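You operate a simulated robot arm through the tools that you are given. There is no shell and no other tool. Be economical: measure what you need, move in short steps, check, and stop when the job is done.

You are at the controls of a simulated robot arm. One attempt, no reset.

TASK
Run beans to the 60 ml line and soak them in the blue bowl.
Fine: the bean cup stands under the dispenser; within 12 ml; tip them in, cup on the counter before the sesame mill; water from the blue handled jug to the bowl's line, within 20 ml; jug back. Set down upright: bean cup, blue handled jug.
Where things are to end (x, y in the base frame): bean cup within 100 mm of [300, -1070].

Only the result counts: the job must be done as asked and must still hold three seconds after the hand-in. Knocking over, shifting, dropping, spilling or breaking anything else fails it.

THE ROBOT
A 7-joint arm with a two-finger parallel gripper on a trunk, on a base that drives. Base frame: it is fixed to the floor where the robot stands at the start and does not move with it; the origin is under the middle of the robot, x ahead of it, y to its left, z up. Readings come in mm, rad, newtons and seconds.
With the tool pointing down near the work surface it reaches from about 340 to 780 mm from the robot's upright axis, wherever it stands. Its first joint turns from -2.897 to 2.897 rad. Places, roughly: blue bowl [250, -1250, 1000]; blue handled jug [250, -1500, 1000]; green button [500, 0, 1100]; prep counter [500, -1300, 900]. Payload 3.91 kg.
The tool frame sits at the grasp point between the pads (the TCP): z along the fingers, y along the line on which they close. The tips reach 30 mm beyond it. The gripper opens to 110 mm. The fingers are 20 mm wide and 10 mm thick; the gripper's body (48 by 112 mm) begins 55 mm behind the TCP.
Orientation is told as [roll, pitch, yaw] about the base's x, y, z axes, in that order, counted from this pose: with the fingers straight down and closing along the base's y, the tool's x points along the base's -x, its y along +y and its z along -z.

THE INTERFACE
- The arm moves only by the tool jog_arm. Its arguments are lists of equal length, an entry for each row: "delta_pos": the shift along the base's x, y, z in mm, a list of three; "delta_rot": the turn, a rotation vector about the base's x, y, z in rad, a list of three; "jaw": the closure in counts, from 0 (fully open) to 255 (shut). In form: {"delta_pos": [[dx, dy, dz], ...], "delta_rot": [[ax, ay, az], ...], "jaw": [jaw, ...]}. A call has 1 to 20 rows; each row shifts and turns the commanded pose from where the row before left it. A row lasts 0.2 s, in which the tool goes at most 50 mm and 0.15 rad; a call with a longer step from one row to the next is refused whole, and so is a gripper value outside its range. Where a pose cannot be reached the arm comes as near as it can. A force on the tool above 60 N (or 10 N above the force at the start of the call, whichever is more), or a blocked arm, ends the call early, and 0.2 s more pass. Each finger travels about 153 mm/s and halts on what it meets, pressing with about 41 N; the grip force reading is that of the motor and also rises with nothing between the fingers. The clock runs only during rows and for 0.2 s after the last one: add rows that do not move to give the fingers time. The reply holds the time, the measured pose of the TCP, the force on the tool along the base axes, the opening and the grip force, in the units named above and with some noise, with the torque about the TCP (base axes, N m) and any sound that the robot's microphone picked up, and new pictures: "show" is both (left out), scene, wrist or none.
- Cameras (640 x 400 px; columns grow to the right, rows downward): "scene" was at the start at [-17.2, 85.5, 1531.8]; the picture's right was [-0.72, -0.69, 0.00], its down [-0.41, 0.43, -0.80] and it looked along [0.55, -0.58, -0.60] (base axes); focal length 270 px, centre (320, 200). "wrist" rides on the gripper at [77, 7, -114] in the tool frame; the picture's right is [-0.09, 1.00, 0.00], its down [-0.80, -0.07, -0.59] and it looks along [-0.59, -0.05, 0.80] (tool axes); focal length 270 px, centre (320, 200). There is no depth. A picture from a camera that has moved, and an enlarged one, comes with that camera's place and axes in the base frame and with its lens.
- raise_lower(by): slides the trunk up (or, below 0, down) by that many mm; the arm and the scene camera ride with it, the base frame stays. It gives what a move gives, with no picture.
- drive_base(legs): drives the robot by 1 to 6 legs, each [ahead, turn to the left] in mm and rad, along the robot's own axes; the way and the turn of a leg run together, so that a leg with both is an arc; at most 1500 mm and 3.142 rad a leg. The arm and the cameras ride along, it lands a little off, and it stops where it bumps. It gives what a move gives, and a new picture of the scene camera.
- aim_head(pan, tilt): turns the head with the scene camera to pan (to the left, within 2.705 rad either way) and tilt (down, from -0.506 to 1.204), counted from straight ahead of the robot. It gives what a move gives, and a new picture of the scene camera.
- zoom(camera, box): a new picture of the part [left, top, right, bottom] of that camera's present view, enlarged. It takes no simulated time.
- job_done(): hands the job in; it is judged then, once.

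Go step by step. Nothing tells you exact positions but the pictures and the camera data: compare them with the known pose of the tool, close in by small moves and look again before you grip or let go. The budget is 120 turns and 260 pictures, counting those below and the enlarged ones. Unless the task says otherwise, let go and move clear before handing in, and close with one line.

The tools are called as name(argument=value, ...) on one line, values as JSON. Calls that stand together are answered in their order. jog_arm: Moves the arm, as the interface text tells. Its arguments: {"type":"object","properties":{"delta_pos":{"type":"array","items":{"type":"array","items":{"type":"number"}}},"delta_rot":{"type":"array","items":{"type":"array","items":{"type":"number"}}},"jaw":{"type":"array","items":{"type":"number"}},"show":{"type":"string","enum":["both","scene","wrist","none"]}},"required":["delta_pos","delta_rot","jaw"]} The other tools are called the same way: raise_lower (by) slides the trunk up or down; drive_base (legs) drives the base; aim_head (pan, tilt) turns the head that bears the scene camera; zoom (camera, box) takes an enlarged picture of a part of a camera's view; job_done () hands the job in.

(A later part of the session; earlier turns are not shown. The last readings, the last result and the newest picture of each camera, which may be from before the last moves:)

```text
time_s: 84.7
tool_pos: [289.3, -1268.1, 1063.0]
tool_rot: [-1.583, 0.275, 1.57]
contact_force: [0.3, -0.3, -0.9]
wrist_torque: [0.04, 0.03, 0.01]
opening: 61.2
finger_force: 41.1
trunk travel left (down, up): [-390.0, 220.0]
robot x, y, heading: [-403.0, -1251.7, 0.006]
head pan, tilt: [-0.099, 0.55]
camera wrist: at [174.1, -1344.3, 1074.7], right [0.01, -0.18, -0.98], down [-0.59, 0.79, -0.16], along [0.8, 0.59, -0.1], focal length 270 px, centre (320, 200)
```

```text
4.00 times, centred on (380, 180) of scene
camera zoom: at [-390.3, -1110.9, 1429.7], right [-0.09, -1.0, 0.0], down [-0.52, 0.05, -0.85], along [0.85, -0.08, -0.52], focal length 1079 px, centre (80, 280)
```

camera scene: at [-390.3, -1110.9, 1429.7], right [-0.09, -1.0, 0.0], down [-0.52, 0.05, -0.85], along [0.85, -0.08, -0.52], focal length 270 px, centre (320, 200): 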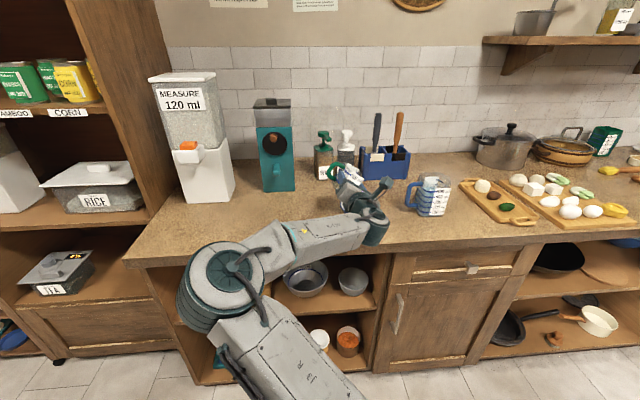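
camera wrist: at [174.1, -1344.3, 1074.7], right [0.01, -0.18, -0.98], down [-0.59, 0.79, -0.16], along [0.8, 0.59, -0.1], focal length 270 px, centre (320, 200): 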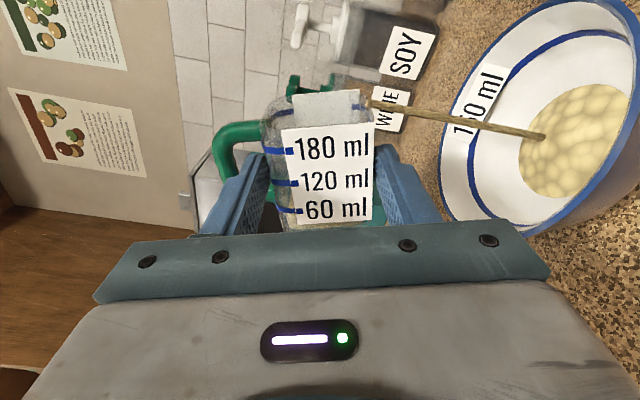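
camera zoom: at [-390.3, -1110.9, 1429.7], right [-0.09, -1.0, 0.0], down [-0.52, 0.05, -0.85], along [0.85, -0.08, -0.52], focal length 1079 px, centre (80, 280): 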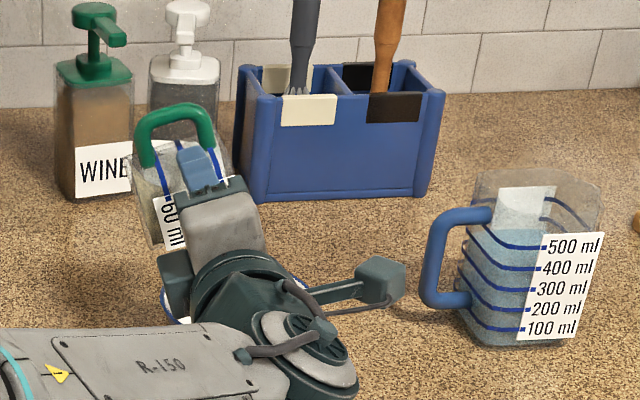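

Beans stream right into the bowl. Continue tipping to empty the cup.

jog_arm(delta_pos=[[0, 0, 0], [0, 0, 0], [0, 0, 0], [0, 0, 0], [0, 0, 0], [0, 0, 0], [0, 0, 0], [0, 0, 0], [0, 0, 0], [0, 0, 0], [0, 0, 0], [0, 0, 0], [0, 0, 0], [0, 0, 0]], delta_rot=[[0.1, 0, 0], [0.1, 0, 0], [0.1, 0, 0], [0.1, 0, 0], [0.1, 0, 0], [0.1, 0, 0], [0.1, 0, 0], [0.1, 0, 0], [0.1, 0, 0], [0.1, 0, 0], [0.1, 0, 0], [0, 0, 0], [0, 0, 0], [0, 0, 0]], jaw=[255, 255, 255, 255, 255, 255, 255, 255, 255, 255, 255, 255, 255, 255], show="wrist")

zoom(camera="scene", box=[300, 130, 460, 230])

```text
time_s: 87.7
tool_pos: [287.6, -1267.3, 1062.0]
tool_rot: [-1.584, -0.825, 1.568]
contact_force: [0.4, -0.6, -0.7]
wrist_torque: [0.0, 0.02, -0.03]
opening: 61.2
finger_force: 40.9
trunk travel left (down, up): [-390.0, 220.0]
robot x, y, heading: [-401.2, -1251.9, 0.002]
head pan, tilt: [-0.099, 0.55]
camera wrist: at [173.7, -1314.1, 1000.5], right [0.01, 0.79, -0.61], down [-0.59, 0.5, 0.63], along [0.8, 0.36, 0.48], focal length 270 px, centre (320, 200)
```

wrist: 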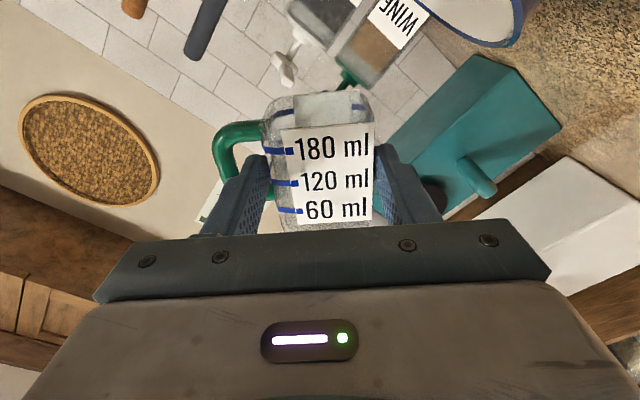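

```text
4.00 times, centred on (380, 180) of scene
camera zoom: at [-390.4, -1110.9, 1429.7], right [-0.09, -1.0, 0.0], down [-0.52, 0.05, -0.85], along [0.85, -0.08, -0.52], focal length 1079 px, centre (80, 280)
```

zoom: 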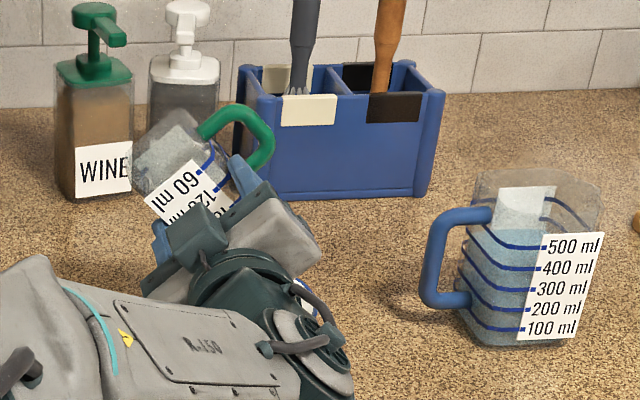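

The cup is empty. Roll back upright while rising a bit, then view.

jog_arm(delta_pos=[[0, 0, 0], [0, 0, 0], [0, 0, 0], [0, 0, 5], [0, 0, 5], [0, 0, 5], [0, 0, 5], [0, 0, 5], [0, 0, 5], [0, 0, 5], [0, 0, 5], [0, 0, 5], [0, 0, 5], [0, 0, 0], [0, 0, 0], [0, 0, 0], [0, 0, 0]], delta_rot=[[-0.15, 0, 0], [-0.15, 0, 0], [-0.15, 0, 0], [-0.15, 0, 0], [-0.15, 0, 0], [-0.15, 0, 0], [-0.15, 0, 0], [-0.15, 0, 0], [-0.15, 0, 0], [-0.15, 0, 0], [-0.15, 0, 0], [-0.15, 0, 0], [-0.15, 0, 0], [-0.15, 0, 0], [-0.15, 0, 0], [-0.15, 0, 0], [0, 0, 0]], jaw=[255, 255, 255, 255, 255, 255, 255, 255, 255, 255, 255, 255, 255, 255, 255, 255, 255], show="none")

jog_arm(delta_pos=[[0, 20, 0], [0, 35, 0], [0, 35, 0], [0, 35, 0], [0, 35, 0], [0, 28, 0], [0, 10, 0], [0, 0, 0]], delta_rot=[[0, 0, 0], [0, 0, 0], [0, 0, 0], [0, 0, 0], [0, 0, 0], [0, 0, 0], [0, 0, 0], [0, 0, 0]], jaw=[255, 255, 255, 255, 255, 255, 255, 255])

zoom(camera="scene", box=[240, 130, 460, 268])

```text
time_s: 91.3
tool_pos: [289.5, -1267.8, 1112.3]
tool_rot: [1.75, 1.567, -1.379]
contact_force: [0.3, 0.2, -0.8]
wrist_torque: [0.04, 0.04, 0.01]
opening: 61.2
finger_force: 40.6
trunk travel left (down, up): [-390.0, 220.0]
robot x, y, heading: [-401.7, -1248.8, 0.004]
head pan, tilt: [-0.099, 0.55]
```

```text
time_s: 93.1
tool_pos: [286.7, -1070.7, 1111.3]
tool_rot: [1.825, 1.566, -1.305]
contact_force: [-0.8, -0.1, 1.3]
wrist_torque: [-0.03, 0.05, -0.03]
opening: 61.2
finger_force: 41.1
trunk travel left (down, up): [-390.0, 220.0]
robot x, y, heading: [-398.8, -1253.5, 0.006]
head pan, tilt: [-0.099, 0.55]
camera scene: at [-390.4, -1110.7, 1429.7], right [-0.09, -1.0, 0.0], down [-0.52, 0.05, -0.85], along [0.85, -0.08, -0.52], focal length 270 px, centre (320, 200)
camera wrist: at [172.5, -1078.6, 1188.6], right [0.01, -1.0, -0.09], down [-0.59, 0.06, -0.8], along [0.8, 0.06, -0.59], focal length 270 px, centre (320, 200)
```

scene: 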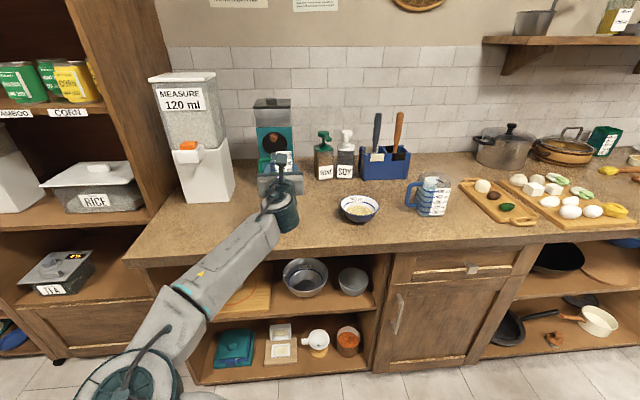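
wrist: 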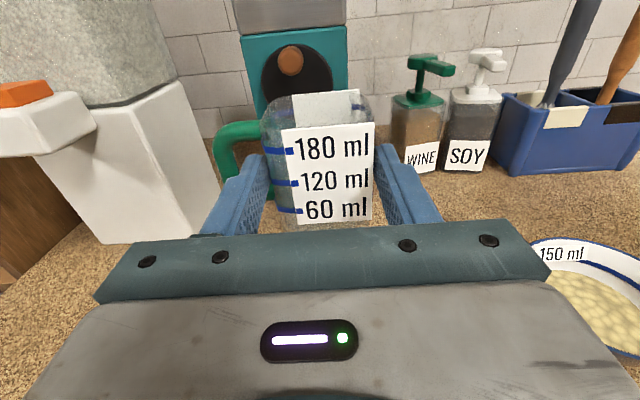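

```text
2.90 times, centred on (350, 199) of scene
camera zoom: at [-390.4, -1110.7, 1429.7], right [-0.09, -1.0, 0.0], down [-0.52, 0.05, -0.85], along [0.85, -0.08, -0.52], focal length 782 px, centre (233, 203)
```

zoom: 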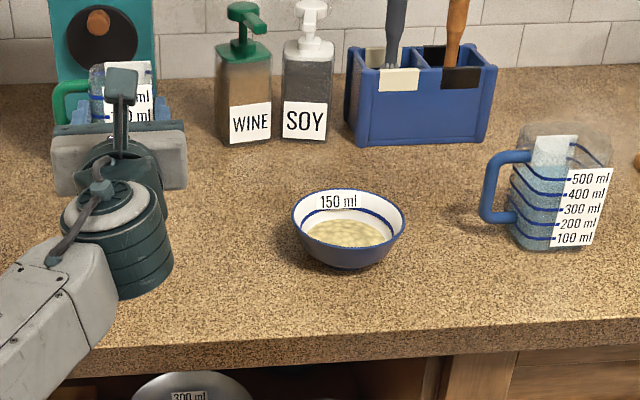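

Nothing spilled. Now set the cup down near [278,-1070]: pull back 35 mm and lower with the trunk.

jog_arm(delta_pos=[[-18, 0, 0], [-17, 0, 0], [0, 0, 0]], delta_rot=[[0, 0, 0], [0, 0, 0], [0, 0, 0]], jaw=[255, 255, 255], show="none")

raise_lower(by=-125)

jog_arm(delta_pos=[[0, 0, 0]], delta_rot=[[0, 0, 0]], jaw=[255])

zoom(camera="scene", box=[200, 100, 360, 200])

```text
time_s: 93.9
tool_pos: [252.9, -1069.9, 1111.3]
tool_rot: [1.85, 1.569, -1.28]
contact_force: [0.2, 0.4, -0.9]
wrist_torque: [0.02, 0.03, 0.0]
opening: 61.2
finger_force: 40.8
trunk travel left (down, up): [-390.0, 220.0]
robot x, y, heading: [-401.6, -1250.7, -0.0]
head pan, tilt: [-0.099, 0.55]
```

```text
time_s: 95.4
tool_pos: [253.4, -1069.7, 986.6]
tool_rot: [1.904, 1.567, -1.226]
contact_force: [0.6, 0.6, 0.4]
wrist_torque: [0.02, 0.03, -0.02]
opening: 60.9
finger_force: 41.3
trunk travel left (down, up): [-265.0, 345.0]
robot x, y, heading: [-403.5, -1251.8, 0.007]
head pan, tilt: [-0.099, 0.55]
```

```text
time_s: 95.8
tool_pos: [252.7, -1070.5, 986.8]
tool_rot: [1.852, 1.568, -1.277]
contact_force: [0.8, 0.2, -1.0]
wrist_torque: [-0.01, -0.01, 0.01]
opening: 61.1
finger_force: 41.2
trunk travel left (down, up): [-265.0, 345.0]
robot x, y, heading: [-401.8, -1253.4, 0.005]
head pan, tilt: [-0.099, 0.55]
camera scene: at [-390.4, -1110.8, 1304.7], right [-0.09, -1.0, 0.0], down [-0.52, 0.05, -0.85], along [0.85, -0.08, -0.52], focal length 270 px, centre (320, 200)
camera wrist: at [138.4, -1078.5, 1063.6], right [0.01, -1.0, -0.09], down [-0.59, 0.06, -0.8], along [0.8, 0.06, -0.59], focal length 270 px, centre (320, 200)
```

scene: 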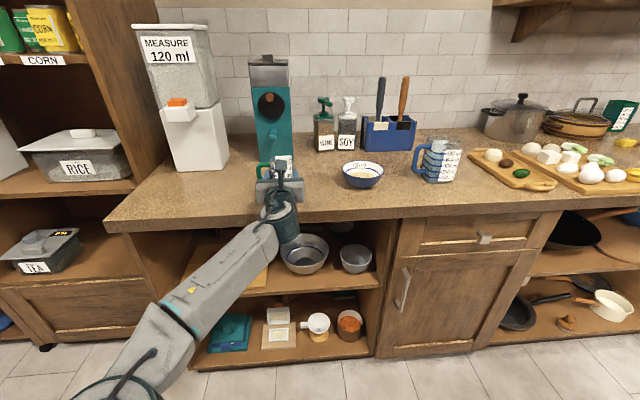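
wrist: 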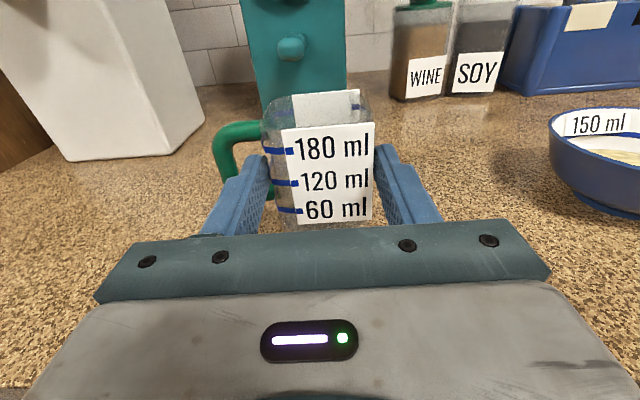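

```text
4.00 times, centred on (280, 150) of scene
camera zoom: at [-390.4, -1110.8, 1304.7], right [-0.09, -1.0, 0.0], down [-0.52, 0.05, -0.85], along [0.85, -0.08, -0.52], focal length 1079 px, centre (480, 400)
```

zoom: 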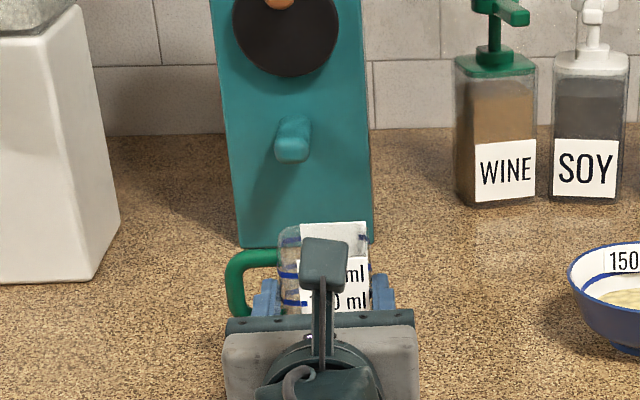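

Lowering onto the counter, watching the force.

jog_arm(delta_pos=[[0, 0, -6], [0, 0, -5], [0, 0, -4], [0, 0, -3], [0, 0, 0]], delta_rot=[[0, 0, 0], [0, 0, 0], [0, 0, 0], [0, 0, 0], [0, 0, 0]], jaw=[255, 255, 255, 255, 255], show="none")

jog_arm(delta_pos=[[0, 0, -2], [0, 0, -2], [0, 0, 0]], delta_rot=[[0, 0, 0], [0, 0, 0], [0, 0, 0]], jaw=[255, 255, 255], show="wrist")

```text
time_s: 97.0
tool_pos: [252.7, -1070.2, 969.4]
tool_rot: [1.902, 1.568, -1.227]
contact_force: [-0.3, 0.4, 0.5]
wrist_torque: [0.0, 0.0, 0.02]
opening: 61.4
finger_force: 41.1
trunk travel left (down, up): [-265.0, 345.0]
robot x, y, heading: [-401.4, -1255.0, 0.007]
head pan, tilt: [-0.099, 0.55]
```

```text
time_s: 97.8
tool_pos: [252.5, -1068.8, 965.4]
tool_rot: [1.743, 1.569, -1.386]
contact_force: [-0.4, 0.0, -0.1]
wrist_torque: [-0.01, 0.05, 0.0]
opening: 61.1
finger_force: 41.4
trunk travel left (down, up): [-265.0, 345.0]
robot x, y, heading: [-401.3, -1249.6, 0.009]
head pan, tilt: [-0.099, 0.55]
camera wrist: at [137.8, -1077.9, 1041.6], right [0.01, -1.0, -0.09], down [-0.59, 0.06, -0.8], along [0.8, 0.06, -0.59], focal length 270 px, centre (320, 200)
```

wrist: 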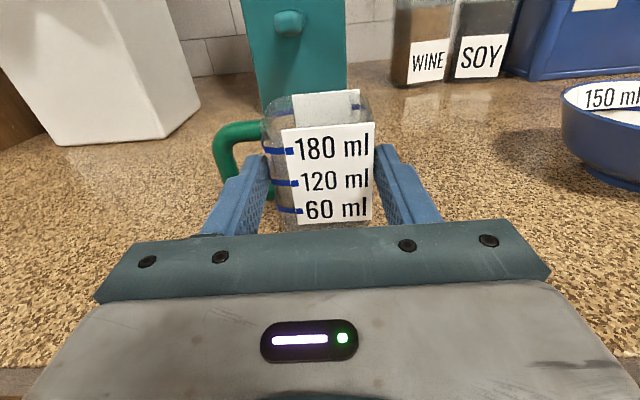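

jog_arm(delta_pos=[[0, 0, -2], [0, 0, -2], [0, 0, 0]], delta_rot=[[0, 0, 0], [0, 0, 0], [0, 0, 0]], jaw=[255, 255, 255], show="none")

jog_arm(delta_pos=[[0, 0, -2], [0, 0, 0]], delta_rot=[[0, 0, 0], [0, 0, 0]], jaw=[255, 255], show="none")

```text
time_s: 98.6
tool_pos: [251.5, -1068.9, 962.8]
tool_rot: [2.804, 1.567, -0.326]
contact_force: [4.3, 0.1, 10.0]
wrist_torque: [0.16, -0.48, -0.05]
opening: 61.0
finger_force: 41.3
trunk travel left (down, up): [-265.0, 345.0]
robot x, y, heading: [-401.8, -1255.4, 0.007]
head pan, tilt: [-0.099, 0.55]
```

```text
time_s: 99.2
tool_pos: [250.4, -1069.0, 962.6]
tool_rot: [3.046, 1.565, -0.081]
contact_force: [7.0, 1.2, 25.5]
wrist_torque: [0.1, -0.88, 0.04]
opening: 61.1
finger_force: 41.6
trunk travel left (down, up): [-265.0, 345.0]
robot x, y, heading: [-398.5, -1252.7, 0.005]
head pan, tilt: [-0.099, 0.55]
```

Contact with the counter (25 N). Relieve 1.5 mm, open a bit (76 mm), and check.

jog_arm(delta_pos=[[0, 0, 2], [0, 0, 0], [0, 0, 0], [0, 0, 0], [0, 0, 0]], delta_rot=[[0, 0, 0], [0, 0, 0], [0, 0, 0], [0, 0, 0], [0, 0, 0]], jaw=[255, 255, 100, 82, 82], show="wrist")

```text
time_s: 100.4
tool_pos: [253.9, -1069.1, 959.7]
tool_rot: [1.373, 1.567, -1.759]
contact_force: [-0.2, 0.9, -0.1]
wrist_torque: [0.0, 0.02, -0.04]
opening: 74.7
finger_force: 0.0
trunk travel left (down, up): [-265.0, 345.0]
robot x, y, heading: [-403.2, -1251.2, 0.003]
head pan, tilt: [-0.099, 0.55]
camera wrist: at [138.3, -1078.1, 1037.5], right [0.01, -1.0, -0.08], down [-0.6, 0.06, -0.8], along [0.8, 0.06, -0.59], focal length 270 px, centre (320, 200)
```

wrist: 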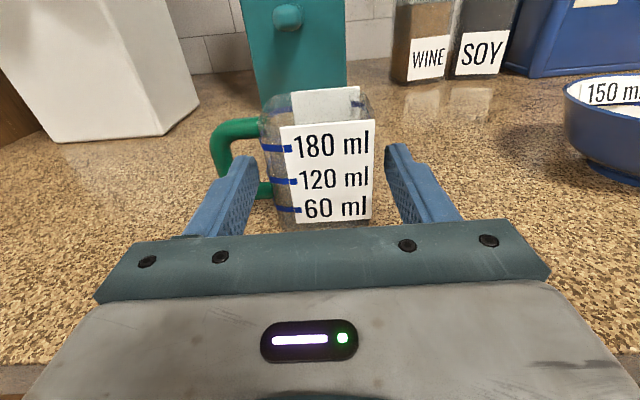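

Released cleanly. Back out straight.

jog_arm(delta_pos=[[-10, 0, 0], [-15, 0, 0], [-20, 0, 0], [-25, 0, 0], [-25, 0, 0], [0, 0, 30], [0, 0, 40], [0, 0, 0]], delta_rot=[[0, 0, 0], [0, 0, 0], [0, 0, 0], [0, 0, 0], [0, 0, 0], [0, 0, 0], [0, 0, 0], [0, 0, 0]], jaw=[82, 82, 82, 82, 82, 82, 82, 82])

zoom(camera="scene", box=[330, 100, 490, 200])

```text
time_s: 102.2
tool_pos: [156.0, -1070.1, 1033.2]
tool_rot: [1.966, 1.567, -1.163]
contact_force: [-0.3, -0.4, 0.3]
wrist_torque: [0.02, -0.03, 0.01]
opening: 74.5
finger_force: 0.0
trunk travel left (down, up): [-265.0, 345.0]
robot x, y, heading: [-402.9, -1255.5, 0.005]
head pan, tilt: [-0.099, 0.55]
camera scene: at [-390.6, -1111.0, 1304.7], right [-0.09, -1.0, 0.0], down [-0.52, 0.05, -0.85], along [0.85, -0.08, -0.52], focal length 270 px, centre (320, 200)
camera wrist: at [42.8, -1078.6, 1109.8], right [0.01, -1.0, -0.09], down [-0.59, 0.06, -0.8], along [0.8, 0.06, -0.59], focal length 270 px, centre (320, 200)
```

scene: 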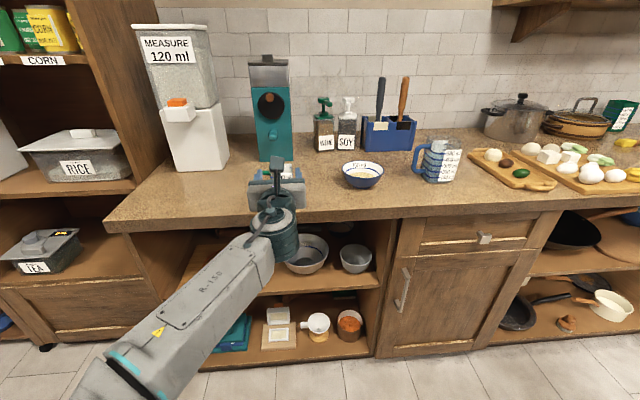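
wrist: 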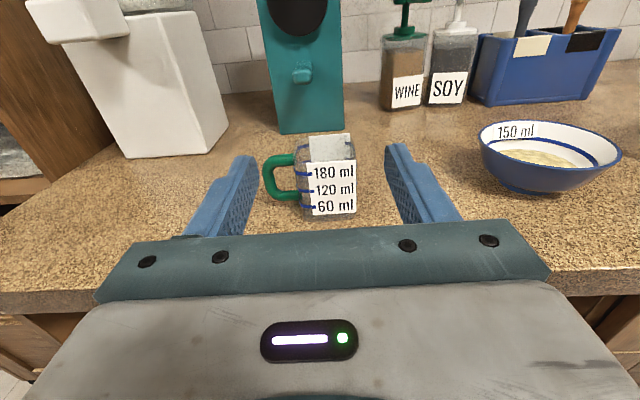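

```text
4.00 times, centred on (410, 150) of scene
camera zoom: at [-390.6, -1111.0, 1304.7], right [-0.09, -1.0, 0.0], down [-0.52, 0.05, -0.85], along [0.85, -0.08, -0.52], focal length 1079 px, centre (-40, 400)
```

zoom: 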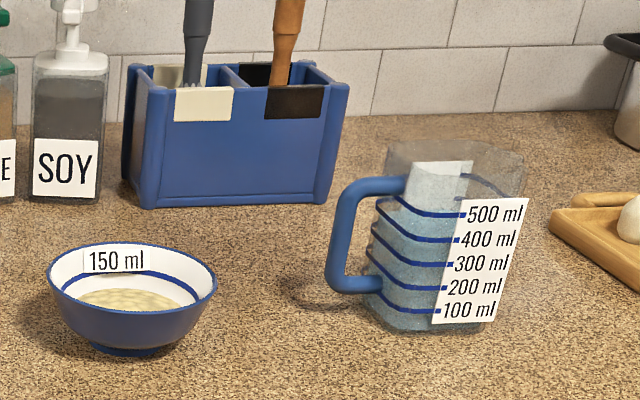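

The bean cup stands well in front of the mill. Next the jug: I swing the open gripper over to face it.

jog_arm(delta_pos=[[-10, -20, 0], [-10, -36, 0], [-10, -36, 0], [0, -36, 0], [0, -36, 0], [0, -36, 0], [0, -36, 0], [0, -36, 0], [0, -36, 0], [0, -36, 0], [0, -36, 0], [0, -36, 0], [0, -30, 0], [0, -9, 0], [0, 0, 0]], delta_rot=[[0, 0, 0], [0, 0, 0], [0, 0, 0], [0, 0, 0], [0, 0, 0], [0, 0, 0], [0, 0, 0], [0, 0, 0], [0, 0, 0], [0, 0, 0], [0, 0, 0], [0, 0, 0], [0, 0, 0], [0, 0, 0], [0, 0, 0]], jaw=[0, 0, 0, 0, 0, 0, 0, 0, 0, 0, 0, 0, 0, 0, 0])

zoom(camera="wrist", box=[200, 60, 440, 210])

```text
time_s: 105.4
tool_pos: [128.8, -1526.1, 1031.4]
tool_rot: [1.88, 1.57, -1.251]
contact_force: [-0.9, 0.7, 0.2]
wrist_torque: [0.01, -0.01, 0.01]
opening: 110.0
finger_force: 0.1
trunk travel left (down, up): [-265.0, 345.0]
robot x, y, heading: [-401.6, -1254.3, 0.004]
head pan, tilt: [-0.099, 0.55]
camera scene: at [-390.5, -1111.1, 1304.7], right [-0.09, -1.0, 0.0], down [-0.52, 0.05, -0.85], along [0.85, -0.08, -0.52], focal length 270 px, centre (320, 200)
camera wrist: at [13.7, -1534.1, 1107.7], right [0.01, -1.0, -0.09], down [-0.59, 0.06, -0.8], along [0.8, 0.06, -0.59], focal length 270 px, centre (320, 200)
```

scene: 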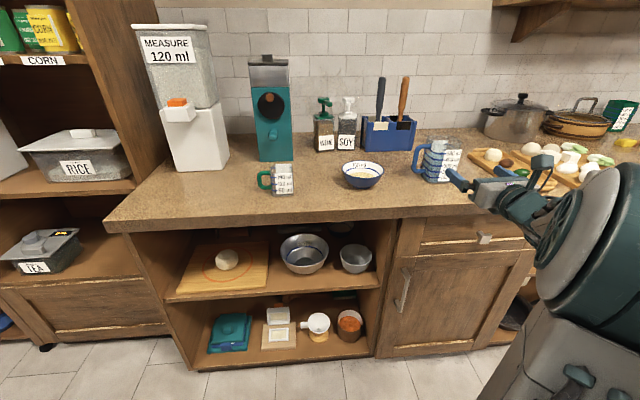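
wrist: 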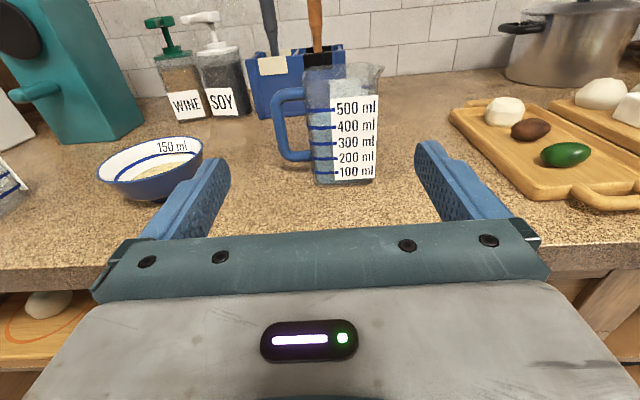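

```text
2.67 times, centred on (320, 135) of wrist
camera zoom: at [13.7, -1534.1, 1107.7], right [0.01, -1.0, -0.09], down [-0.59, 0.06, -0.8], along [0.8, 0.06, -0.59], focal length 721 px, centre (320, 373)
```

zoom: 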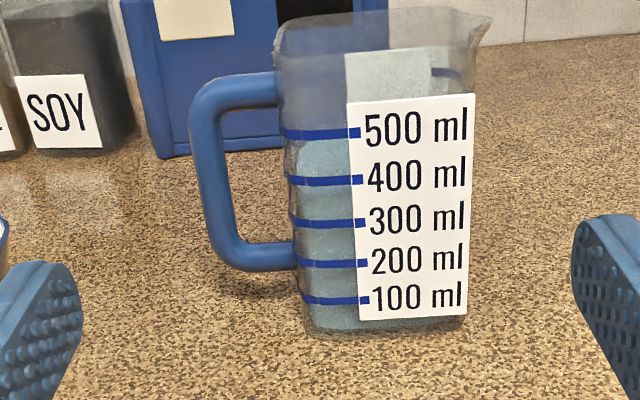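

The jug (≈74 mm square, front x≈294, centre y≈-1545, 923–1045 high) has its spout on the right and handle loop at z≈985. I line up in front.

jog_arm(delta_pos=[[15, -4, -10], [20, -5, -12], [20, -5, -12], [20, -5, -12], [15, 0, 0], [0, 0, 0]], delta_rot=[[0, 0, 0], [0, 0, 0], [0, 0, 0], [0, 0, 0], [0, 0, 0], [0, 0, 0]], jaw=[37, 37, 37, 37, 37, 37])

zoom(camera="wrist", box=[180, 40, 460, 215])

zoom(camera="scene", box=[380, 120, 500, 195])

```text
time_s: 106.8
tool_pos: [217.7, -1544.6, 984.8]
tool_rot: [1.966, 1.569, -1.162]
contact_force: [-0.6, 0.1, 0.3]
wrist_torque: [0.02, -0.01, 0.01]
opening: 94.2
finger_force: 0.0
trunk travel left (down, up): [-265.0, 345.0]
robot x, y, heading: [-402.8, -1249.8, 0.007]
head pan, tilt: [-0.099, 0.55]
camera scene: at [-390.3, -1111.1, 1304.7], right [-0.09, -1.0, 0.0], down [-0.52, 0.05, -0.85], along [0.85, -0.08, -0.52], focal length 270 px, centre (320, 200)
camera wrist: at [103.3, -1553.8, 1061.7], right [0.01, -1.0, -0.09], down [-0.59, 0.06, -0.8], along [0.8, 0.06, -0.59], focal length 270 px, centre (320, 200)
```

scene: 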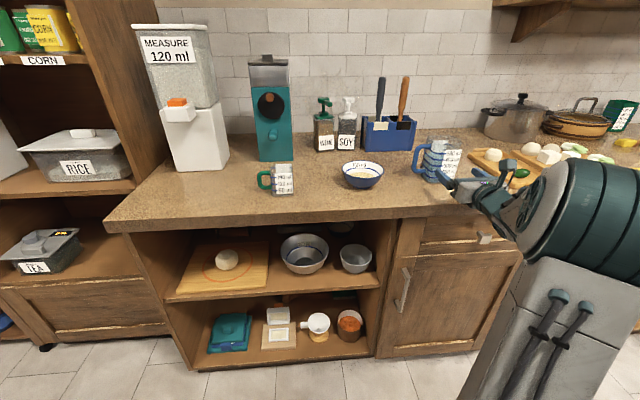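
wrist: 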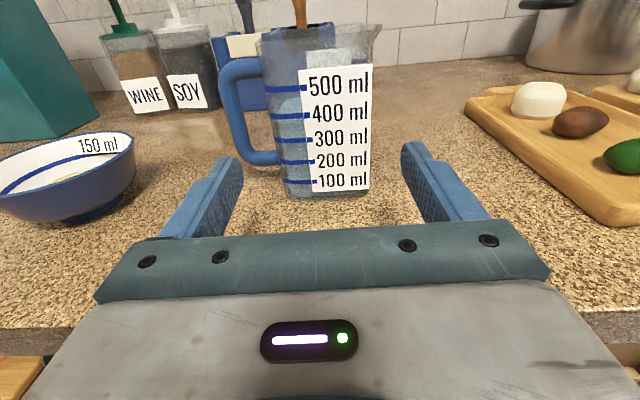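

```text
2.29 times, centred on (320, 128) of wrist
camera zoom: at [103.3, -1553.8, 1061.7], right [0.01, -1.0, -0.09], down [-0.59, 0.06, -0.8], along [0.8, 0.06, -0.59], focal length 618 px, centre (320, 366)
```

zoom: 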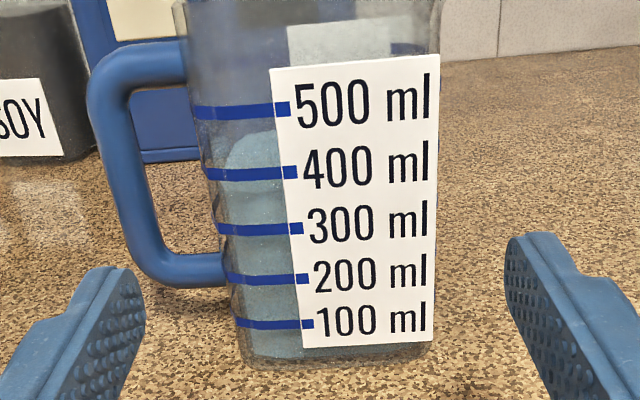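

```text
5.33 times, centred on (440, 158) of scene
camera zoom: at [-390.3, -1111.1, 1304.7], right [-0.09, -1.0, 0.0], down [-0.52, 0.05, -0.85], along [0.85, -0.08, -0.52], focal length 1439 px, centre (-320, 427)
```

zoom: 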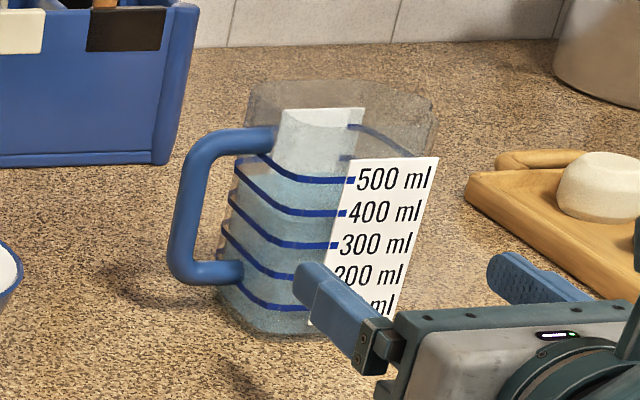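

Alignment is good (jug centre y≈-1545, loop centre z≈983). Advance in steps.

jog_arm(delta_pos=[[20, 0, 0], [20, 0, 0], [15, 0, 0], [10, 0, 0], [0, 0, 0]], delta_rot=[[0, 0, 0], [0, 0, 0], [0, 0, 0], [0, 0, 0], [0, 0, 0]], jaw=[37, 37, 37, 37, 37], show="wrist")

zoom(camera="scene", box=[380, 120, 500, 195])

```text
time_s: 108.0
tool_pos: [284.1, -1544.1, 984.6]
tool_rot: [1.988, 1.568, -1.143]
contact_force: [0.6, 0.2, -0.3]
wrist_torque: [0.0, -0.02, -0.03]
opening: 93.8
finger_force: 0.2
trunk travel left (down, up): [-265.0, 345.0]
robot x, y, heading: [-400.4, -1253.7, 0.007]
head pan, tilt: [-0.099, 0.55]
camera wrist: at [168.6, -1552.6, 1061.9], right [0.01, -1.0, -0.09], down [-0.59, 0.06, -0.8], along [0.8, 0.06, -0.59], focal length 270 px, centre (320, 200)
```

wrist: 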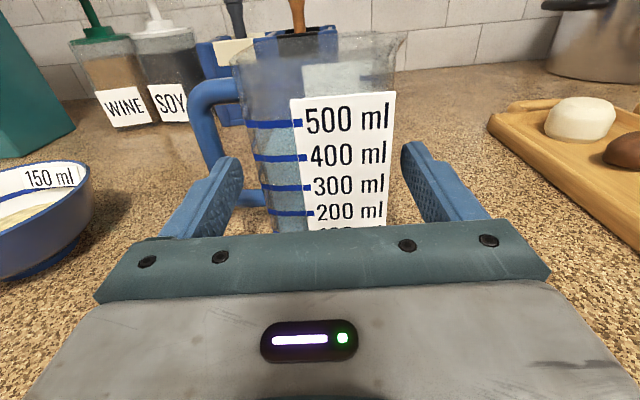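

```text
5.33 times, centred on (440, 158) of scene
camera zoom: at [-390.4, -1111.1, 1304.7], right [-0.09, -1.0, 0.0], down [-0.52, 0.05, -0.85], along [0.85, -0.08, -0.52], focal length 1439 px, centre (-320, 427)
```

zoom: 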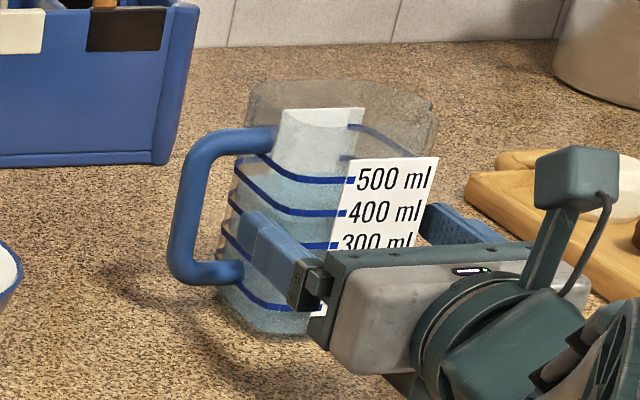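

jog_arm(delta_pos=[[10, 0, 0], [10, 0, 0], [10, 0, 0], [6, 0, 0], [0, 0, 0]], delta_rot=[[0, 0, 0], [0, 0, 0], [0, 0, 0], [0, 0, 0], [0, 0, 0]], jaw=[37, 37, 37, 37, 37], show="wrist")

zoom(camera="scene", box=[380, 120, 500, 195])

```text
time_s: 109.2
tool_pos: [320.3, -1543.4, 983.6]
tool_rot: [1.937, 1.569, -1.192]
contact_force: [-1.0, -0.2, 0.0]
wrist_torque: [-0.02, 0.02, 0.01]
opening: 94.3
finger_force: 0.0
trunk travel left (down, up): [-265.0, 345.0]
robot x, y, heading: [-404.4, -1258.6, 0.01]
head pan, tilt: [-0.099, 0.55]
camera wrist: at [205.4, -1552.0, 1061.0], right [0.01, -1.0, -0.09], down [-0.59, 0.06, -0.8], along [0.8, 0.06, -0.59], focal length 270 px, centre (320, 200)
```

wrist: 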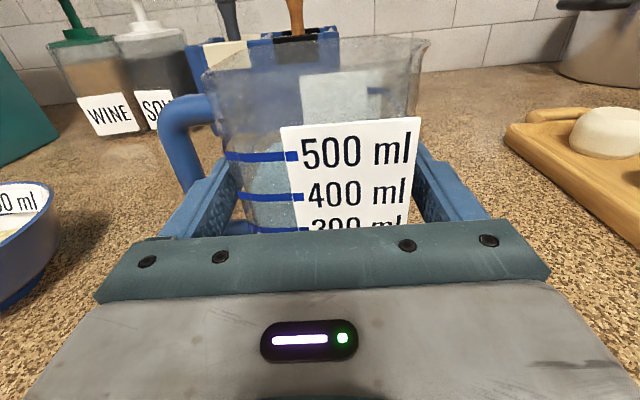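

```text
5.33 times, centred on (440, 158) of scene
camera zoom: at [-390.4, -1111.1, 1304.7], right [-0.09, -1.0, 0.0], down [-0.52, 0.05, -0.85], along [0.85, -0.08, -0.52], focal length 1439 px, centre (-320, 427)
```

zoom: 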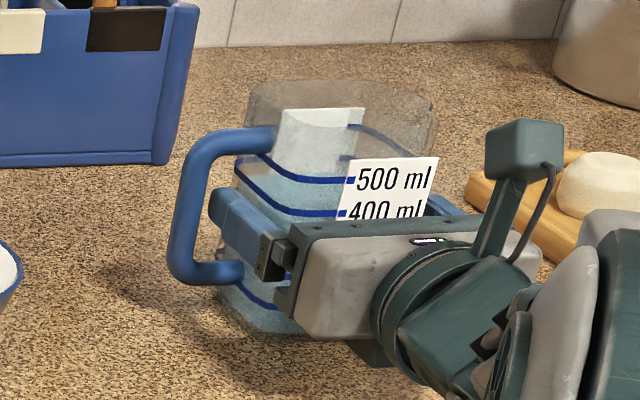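

Finger is within the loop. Close on the jug.

jog_arm(delta_pos=[[0, 0, 0], [0, 0, 0], [0, 0, 0], [0, 0, 0], [0, 0, 0]], delta_rot=[[0, 0, 0], [0, 0, 0], [0, 0, 0], [0, 0, 0], [0, 0, 0]], jaw=[55, 70, 255, 255, 255], show="none")

jog_arm(delta_pos=[[0, 0, 4], [0, 0, 8], [0, 0, 12], [0, 0, 0]], delta_rot=[[0, 0, 0], [0, 0, 0], [0, 0, 0], [0, 0, 0]], jaw=[255, 255, 255, 255])

zoom(camera="scene", box=[380, 110, 500, 185])

```text
time_s: 110.4
tool_pos: [319.6, -1543.8, 983.7]
tool_rot: [2.021, 1.569, -1.108]
contact_force: [0.7, -0.3, 1.5]
wrist_torque: [0.11, 0.05, -0.03]
opening: 79.7
finger_force: 41.0
trunk travel left (down, up): [-265.0, 345.0]
robot x, y, heading: [-401.3, -1251.9, 0.0]
head pan, tilt: [-0.099, 0.55]
```

```text
time_s: 111.4
tool_pos: [319.9, -1544.0, 1008.3]
tool_rot: [1.496, 1.569, -1.633]
contact_force: [0.1, -0.5, -5.0]
wrist_torque: [-0.06, 0.11, 0.03]
opening: 80.0
finger_force: 40.7
trunk travel left (down, up): [-265.0, 345.0]
robot x, y, heading: [-401.5, -1254.2, 0.006]
head pan, tilt: [-0.099, 0.55]
camera scene: at [-390.0, -1111.3, 1304.7], right [-0.09, -1.0, 0.0], down [-0.52, 0.05, -0.85], along [0.85, -0.08, -0.52], focal length 270 px, centre (320, 200)
camera wrist: at [205.0, -1553.1, 1085.4], right [0.01, -1.0, -0.09], down [-0.6, 0.06, -0.8], along [0.8, 0.06, -0.59], focal length 270 px, centre (320, 200)
```

scene: 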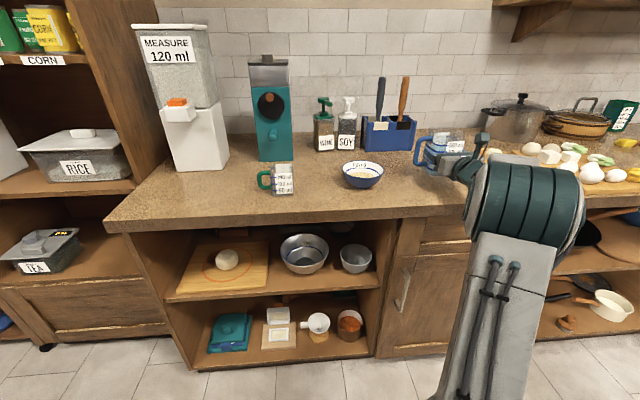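
wrist: 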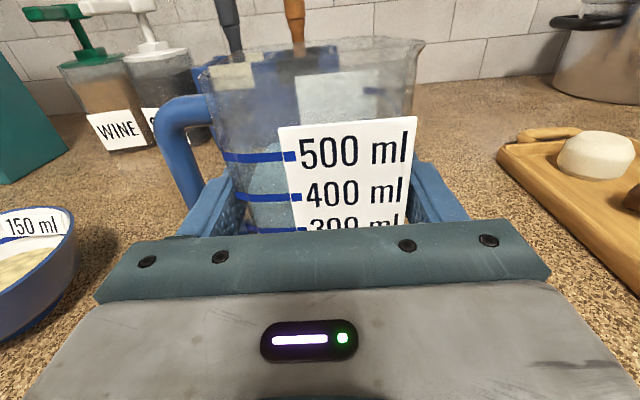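

```text
5.33 times, centred on (440, 148) of scene
camera zoom: at [-390.0, -1111.3, 1304.7], right [-0.09, -1.0, 0.0], down [-0.52, 0.05, -0.85], along [0.85, -0.08, -0.52], focal length 1439 px, centre (-320, 480)
```

zoom: 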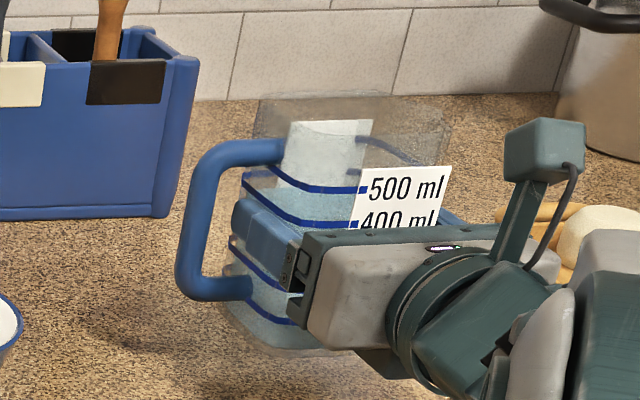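

Jug is held (rest TCP was [319.7,-1543.8,983.7]). Raise it, then carry it left of the bowl, so that the spout will sit over the bowl when rolled.

raise_lower(by=80)

jog_arm(delta_pos=[[0, 10, 0], [-3, 20, 0], [-5, 30, 0], [-5, 32, 0], [-5, 32, 0], [-5, 32, 0], [-3, 32, 0], [0, 32, 0], [0, 32, 0], [0, 30, 0], [0, 20, 0], [0, 10, 0], [0, 4, 0], [0, 0, 0]], delta_rot=[[0, 0, 0], [0, 0, 0], [0, 0, 0], [0, 0, 0], [0, 0, 0], [0, 0, 0], [0, 0, 0], [0, 0, 0], [0, 0, 0], [0, 0, 0], [0, 0, 0], [0, 0, 0], [0, 0, 0], [0, 0, 0]], jaw=[255, 255, 255, 255, 255, 255, 255, 255, 255, 255, 255, 255, 255, 255])

zoom(camera="scene", box=[260, 110, 460, 235])

```text
time_s: 112.6
tool_pos: [319.7, -1544.7, 1088.3]
tool_rot: [1.544, 1.569, -1.584]
contact_force: [-0.6, 0.5, -5.2]
wrist_torque: [-0.05, 0.14, 0.0]
opening: 79.8
finger_force: 40.7
trunk travel left (down, up): [-345.0, 265.0]
robot x, y, heading: [-403.2, -1253.1, 0.007]
head pan, tilt: [-0.099, 0.55]
```

```text
time_s: 115.6
tool_pos: [293.8, -1228.1, 1088.7]
tool_rot: [1.637, 1.569, -1.492]
contact_force: [0.0, 0.6, -4.9]
wrist_torque: [-0.07, 0.07, -0.01]
opening: 80.0
finger_force: 41.7
trunk travel left (down, up): [-345.0, 265.0]
robot x, y, heading: [-401.9, -1253.7, -0.0]
head pan, tilt: [-0.099, 0.55]
camera scene: at [-389.9, -1110.9, 1384.7], right [-0.09, -1.0, 0.0], down [-0.52, 0.05, -0.85], along [0.85, -0.08, -0.52], focal length 270 px, centre (320, 200)
camera wrist: at [179.2, -1236.3, 1164.8], right [0.01, -1.0, -0.09], down [-0.6, 0.06, -0.8], along [0.8, 0.06, -0.59], focal length 270 px, centre (320, 200)
```

scene: 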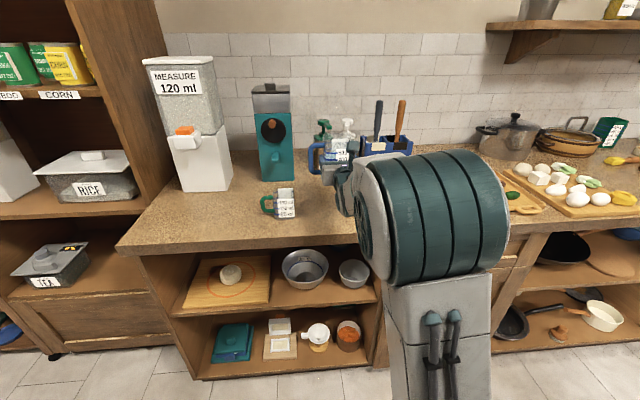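
wrist: 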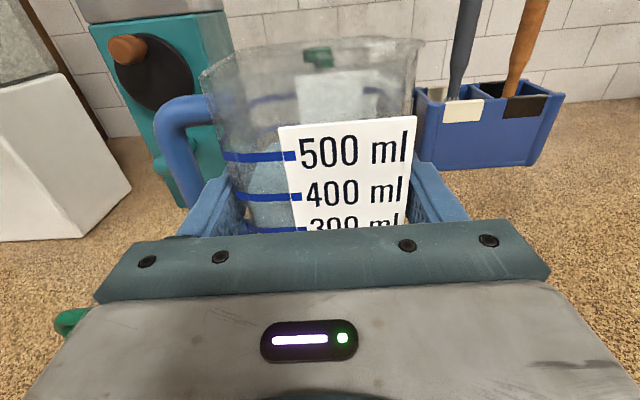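

```text
3.20 times, centred on (360, 172) of scene
camera zoom: at [-389.9, -1110.9, 1384.7], right [-0.09, -1.0, 0.0], down [-0.52, 0.05, -0.85], along [0.85, -0.08, -0.52], focal length 863 px, centre (192, 288)
```

zoom: 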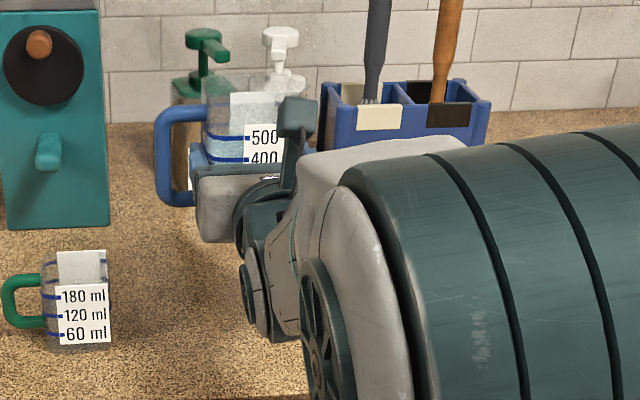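

The rest is clear. Lower 35 mm and roll 0.6 rad (below the pour angle), then look through the wrist camera.

jog_arm(delta_pos=[[0, 0, -12], [0, 0, -12], [0, 0, -10], [0, 0, 0], [0, 0, 0], [0, 0, 0], [0, 0, 0], [0, 0, 0]], delta_rot=[[0.05, 0, 0], [0.1, 0, 0], [0.1, 0, 0], [0.1, 0, 0], [0.1, 0, 0], [0.1, 0, 0], [0.05, 0, 0], [0, 0, 0]], jaw=[255, 255, 255, 255, 255, 255, 255, 255])

zoom(camera="wrist", box=[200, 20, 600, 240])

```text
time_s: 117.4
tool_pos: [293.4, -1227.8, 1053.8]
tool_rot: [-1.582, 0.973, 1.57]
contact_force: [0.0, 0.6, -4.0]
wrist_torque: [-0.06, 0.05, -0.01]
opening: 80.0
finger_force: 40.9
trunk travel left (down, up): [-345.0, 265.0]
robot x, y, heading: [-402.5, -1252.5, 0.005]
head pan, tilt: [-0.099, 0.55]
camera scene: at [-389.9, -1110.9, 1384.7], right [-0.09, -1.0, 0.0], down [-0.52, 0.05, -0.85], along [0.85, -0.08, -0.52], focal length 270 px, centre (320, 200)
camera wrist: at [179.2, -1278.4, 1113.1], right [0.01, -0.77, -0.63], down [-0.6, 0.5, -0.63], along [0.8, 0.38, -0.45], focal length 270 px, centre (320, 200)
```

scene: 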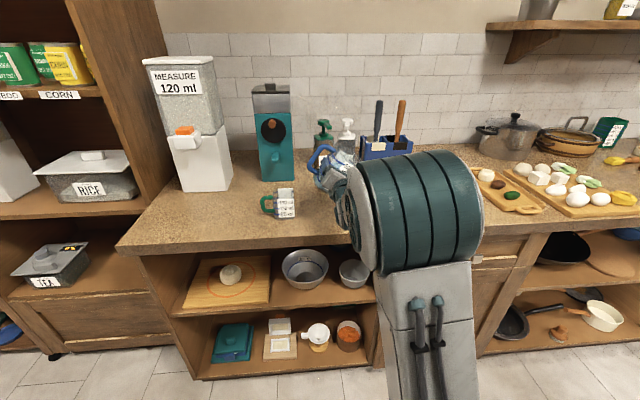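
wrist: 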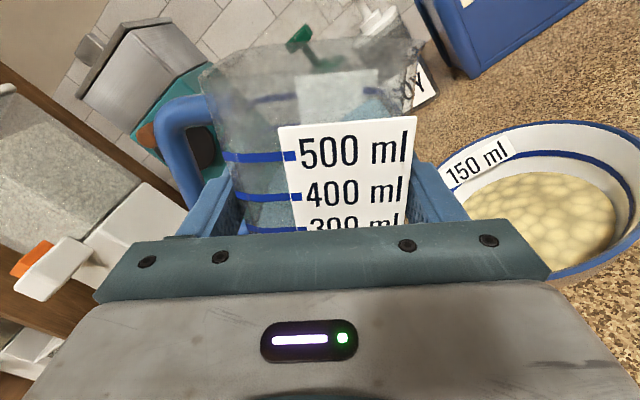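

```text
1.60 times, centred on (400, 130) of wrist
camera zoom: at [179.2, -1278.4, 1113.1], right [0.01, -0.77, -0.63], down [-0.6, 0.5, -0.63], along [0.8, 0.38, -0.45], focal length 432 px, centre (192, 312)
```

zoom: 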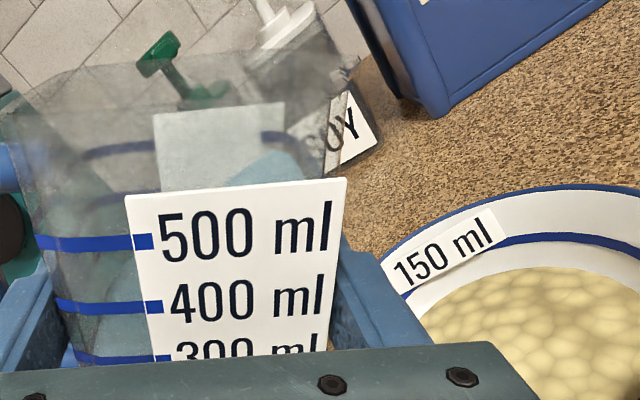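

Spout is at ≈[312,-1302,1075], right over the bowl centre. Now tilt further in small steps until it flows.

jog_arm(delta_pos=[[0, 0, 0], [0, 0, 0]], delta_rot=[[0.07, 0, 0], [0.05, 0, 0]], jaw=[255, 255], show="wrist")

```text
time_s: 118.0
tool_pos: [293.2, -1228.7, 1054.9]
tool_rot: [-1.585, 0.853, 1.567]
contact_force: [-0.3, 0.2, -5.0]
wrist_torque: [-0.06, 0.06, 0.02]
opening: 79.8
finger_force: 40.6
trunk travel left (down, up): [-345.0, 265.0]
robot x, y, heading: [-398.8, -1251.9, 0.003]
head pan, tilt: [-0.099, 0.55]
camera wrist: at [178.6, -1285.8, 1106.9], right [0.01, -0.69, -0.72], down [-0.59, 0.58, -0.56], along [0.8, 0.44, -0.4], focal length 270 px, centre (320, 200)
```

wrist: 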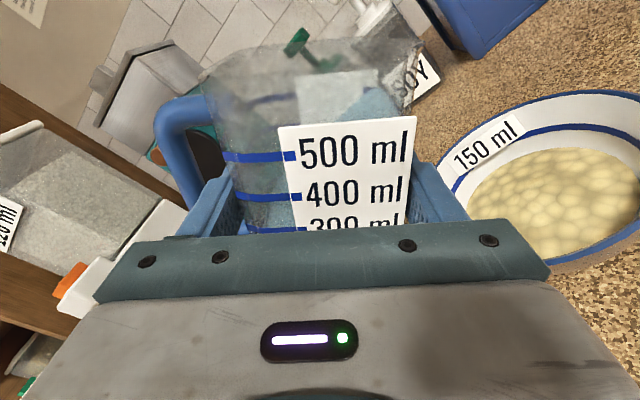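

jog_arm(delta_pos=[[0, 0, 0]], delta_rot=[[0.06, 0, 0]], jaw=[255], show="wrist")

```text
time_s: 118.4
tool_pos: [293.6, -1229.2, 1054.3]
tool_rot: [-1.583, 0.793, 1.574]
contact_force: [0.3, 0.6, -5.0]
wrist_torque: [-0.07, 0.04, -0.03]
opening: 79.7
finger_force: 40.8
trunk travel left (down, up): [-345.0, 265.0]
robot x, y, heading: [-404.2, -1255.4, 0.007]
head pan, tilt: [-0.099, 0.55]
camera wrist: at [178.6, -1288.8, 1103.5], right [0.01, -0.65, -0.76], down [-0.59, 0.61, -0.53], along [0.8, 0.46, -0.38], focal length 270 px, centre (320, 200)
```

wrist: 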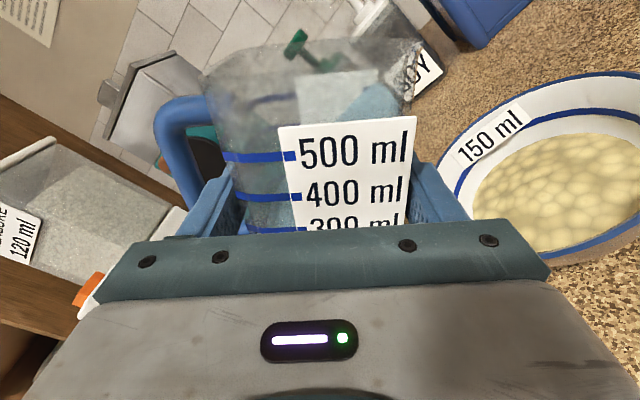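

jog_arm(delta_pos=[[0, 0, 0]], delta_rot=[[0.06, 0, 0]], jaw=[255], show="wrist")

```text
time_s: 118.8
tool_pos: [292.9, -1227.7, 1055.1]
tool_rot: [-1.582, 0.732, 1.57]
contact_force: [-0.5, 0.0, -4.0]
wrist_torque: [-0.06, 0.07, 0.01]
opening: 79.8
finger_force: 41.1
trunk travel left (down, up): [-345.0, 265.0]
robot x, y, heading: [-403.5, -1252.1, 0.003]
head pan, tilt: [-0.099, 0.55]
camera wrist: at [178.7, -1291.4, 1099.8], right [0.01, -0.6, -0.8], down [-0.59, 0.64, -0.49], along [0.8, 0.48, -0.35], focal length 270 px, centre (320, 200)
```

wrist: 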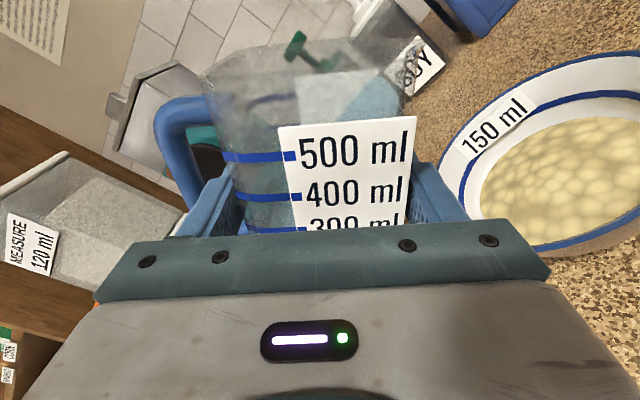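

Still no flow; water approaches the lip. Continue.

jog_arm(delta_pos=[[0, 0, 0]], delta_rot=[[0.06, 0, 0]], jaw=[255], show="wrist")

```text
time_s: 119.2
tool_pos: [293.8, -1227.6, 1054.8]
tool_rot: [-1.582, 0.672, 1.568]
contact_force: [0.6, -0.2, -3.5]
wrist_torque: [-0.09, 0.06, 0.01]
opening: 79.7
finger_force: 40.9
trunk travel left (down, up): [-345.0, 265.0]
robot x, y, heading: [-401.8, -1251.7, 0.004]
head pan, tilt: [-0.099, 0.55]
camera wrist: at [178.6, -1294.1, 1096.3], right [0.01, -0.55, -0.83], down [-0.59, 0.67, -0.45], along [0.8, 0.5, -0.32], focal length 270 px, centre (320, 200)
```

wrist: 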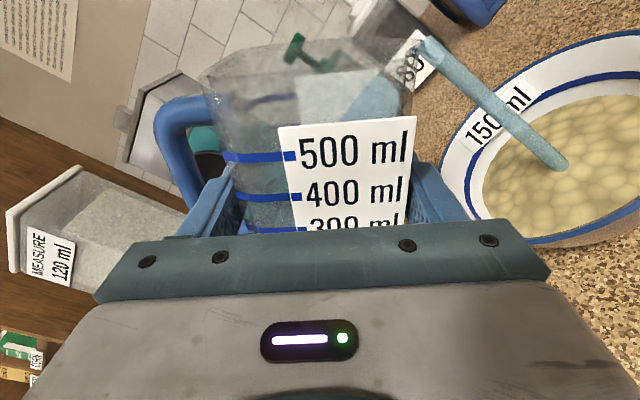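

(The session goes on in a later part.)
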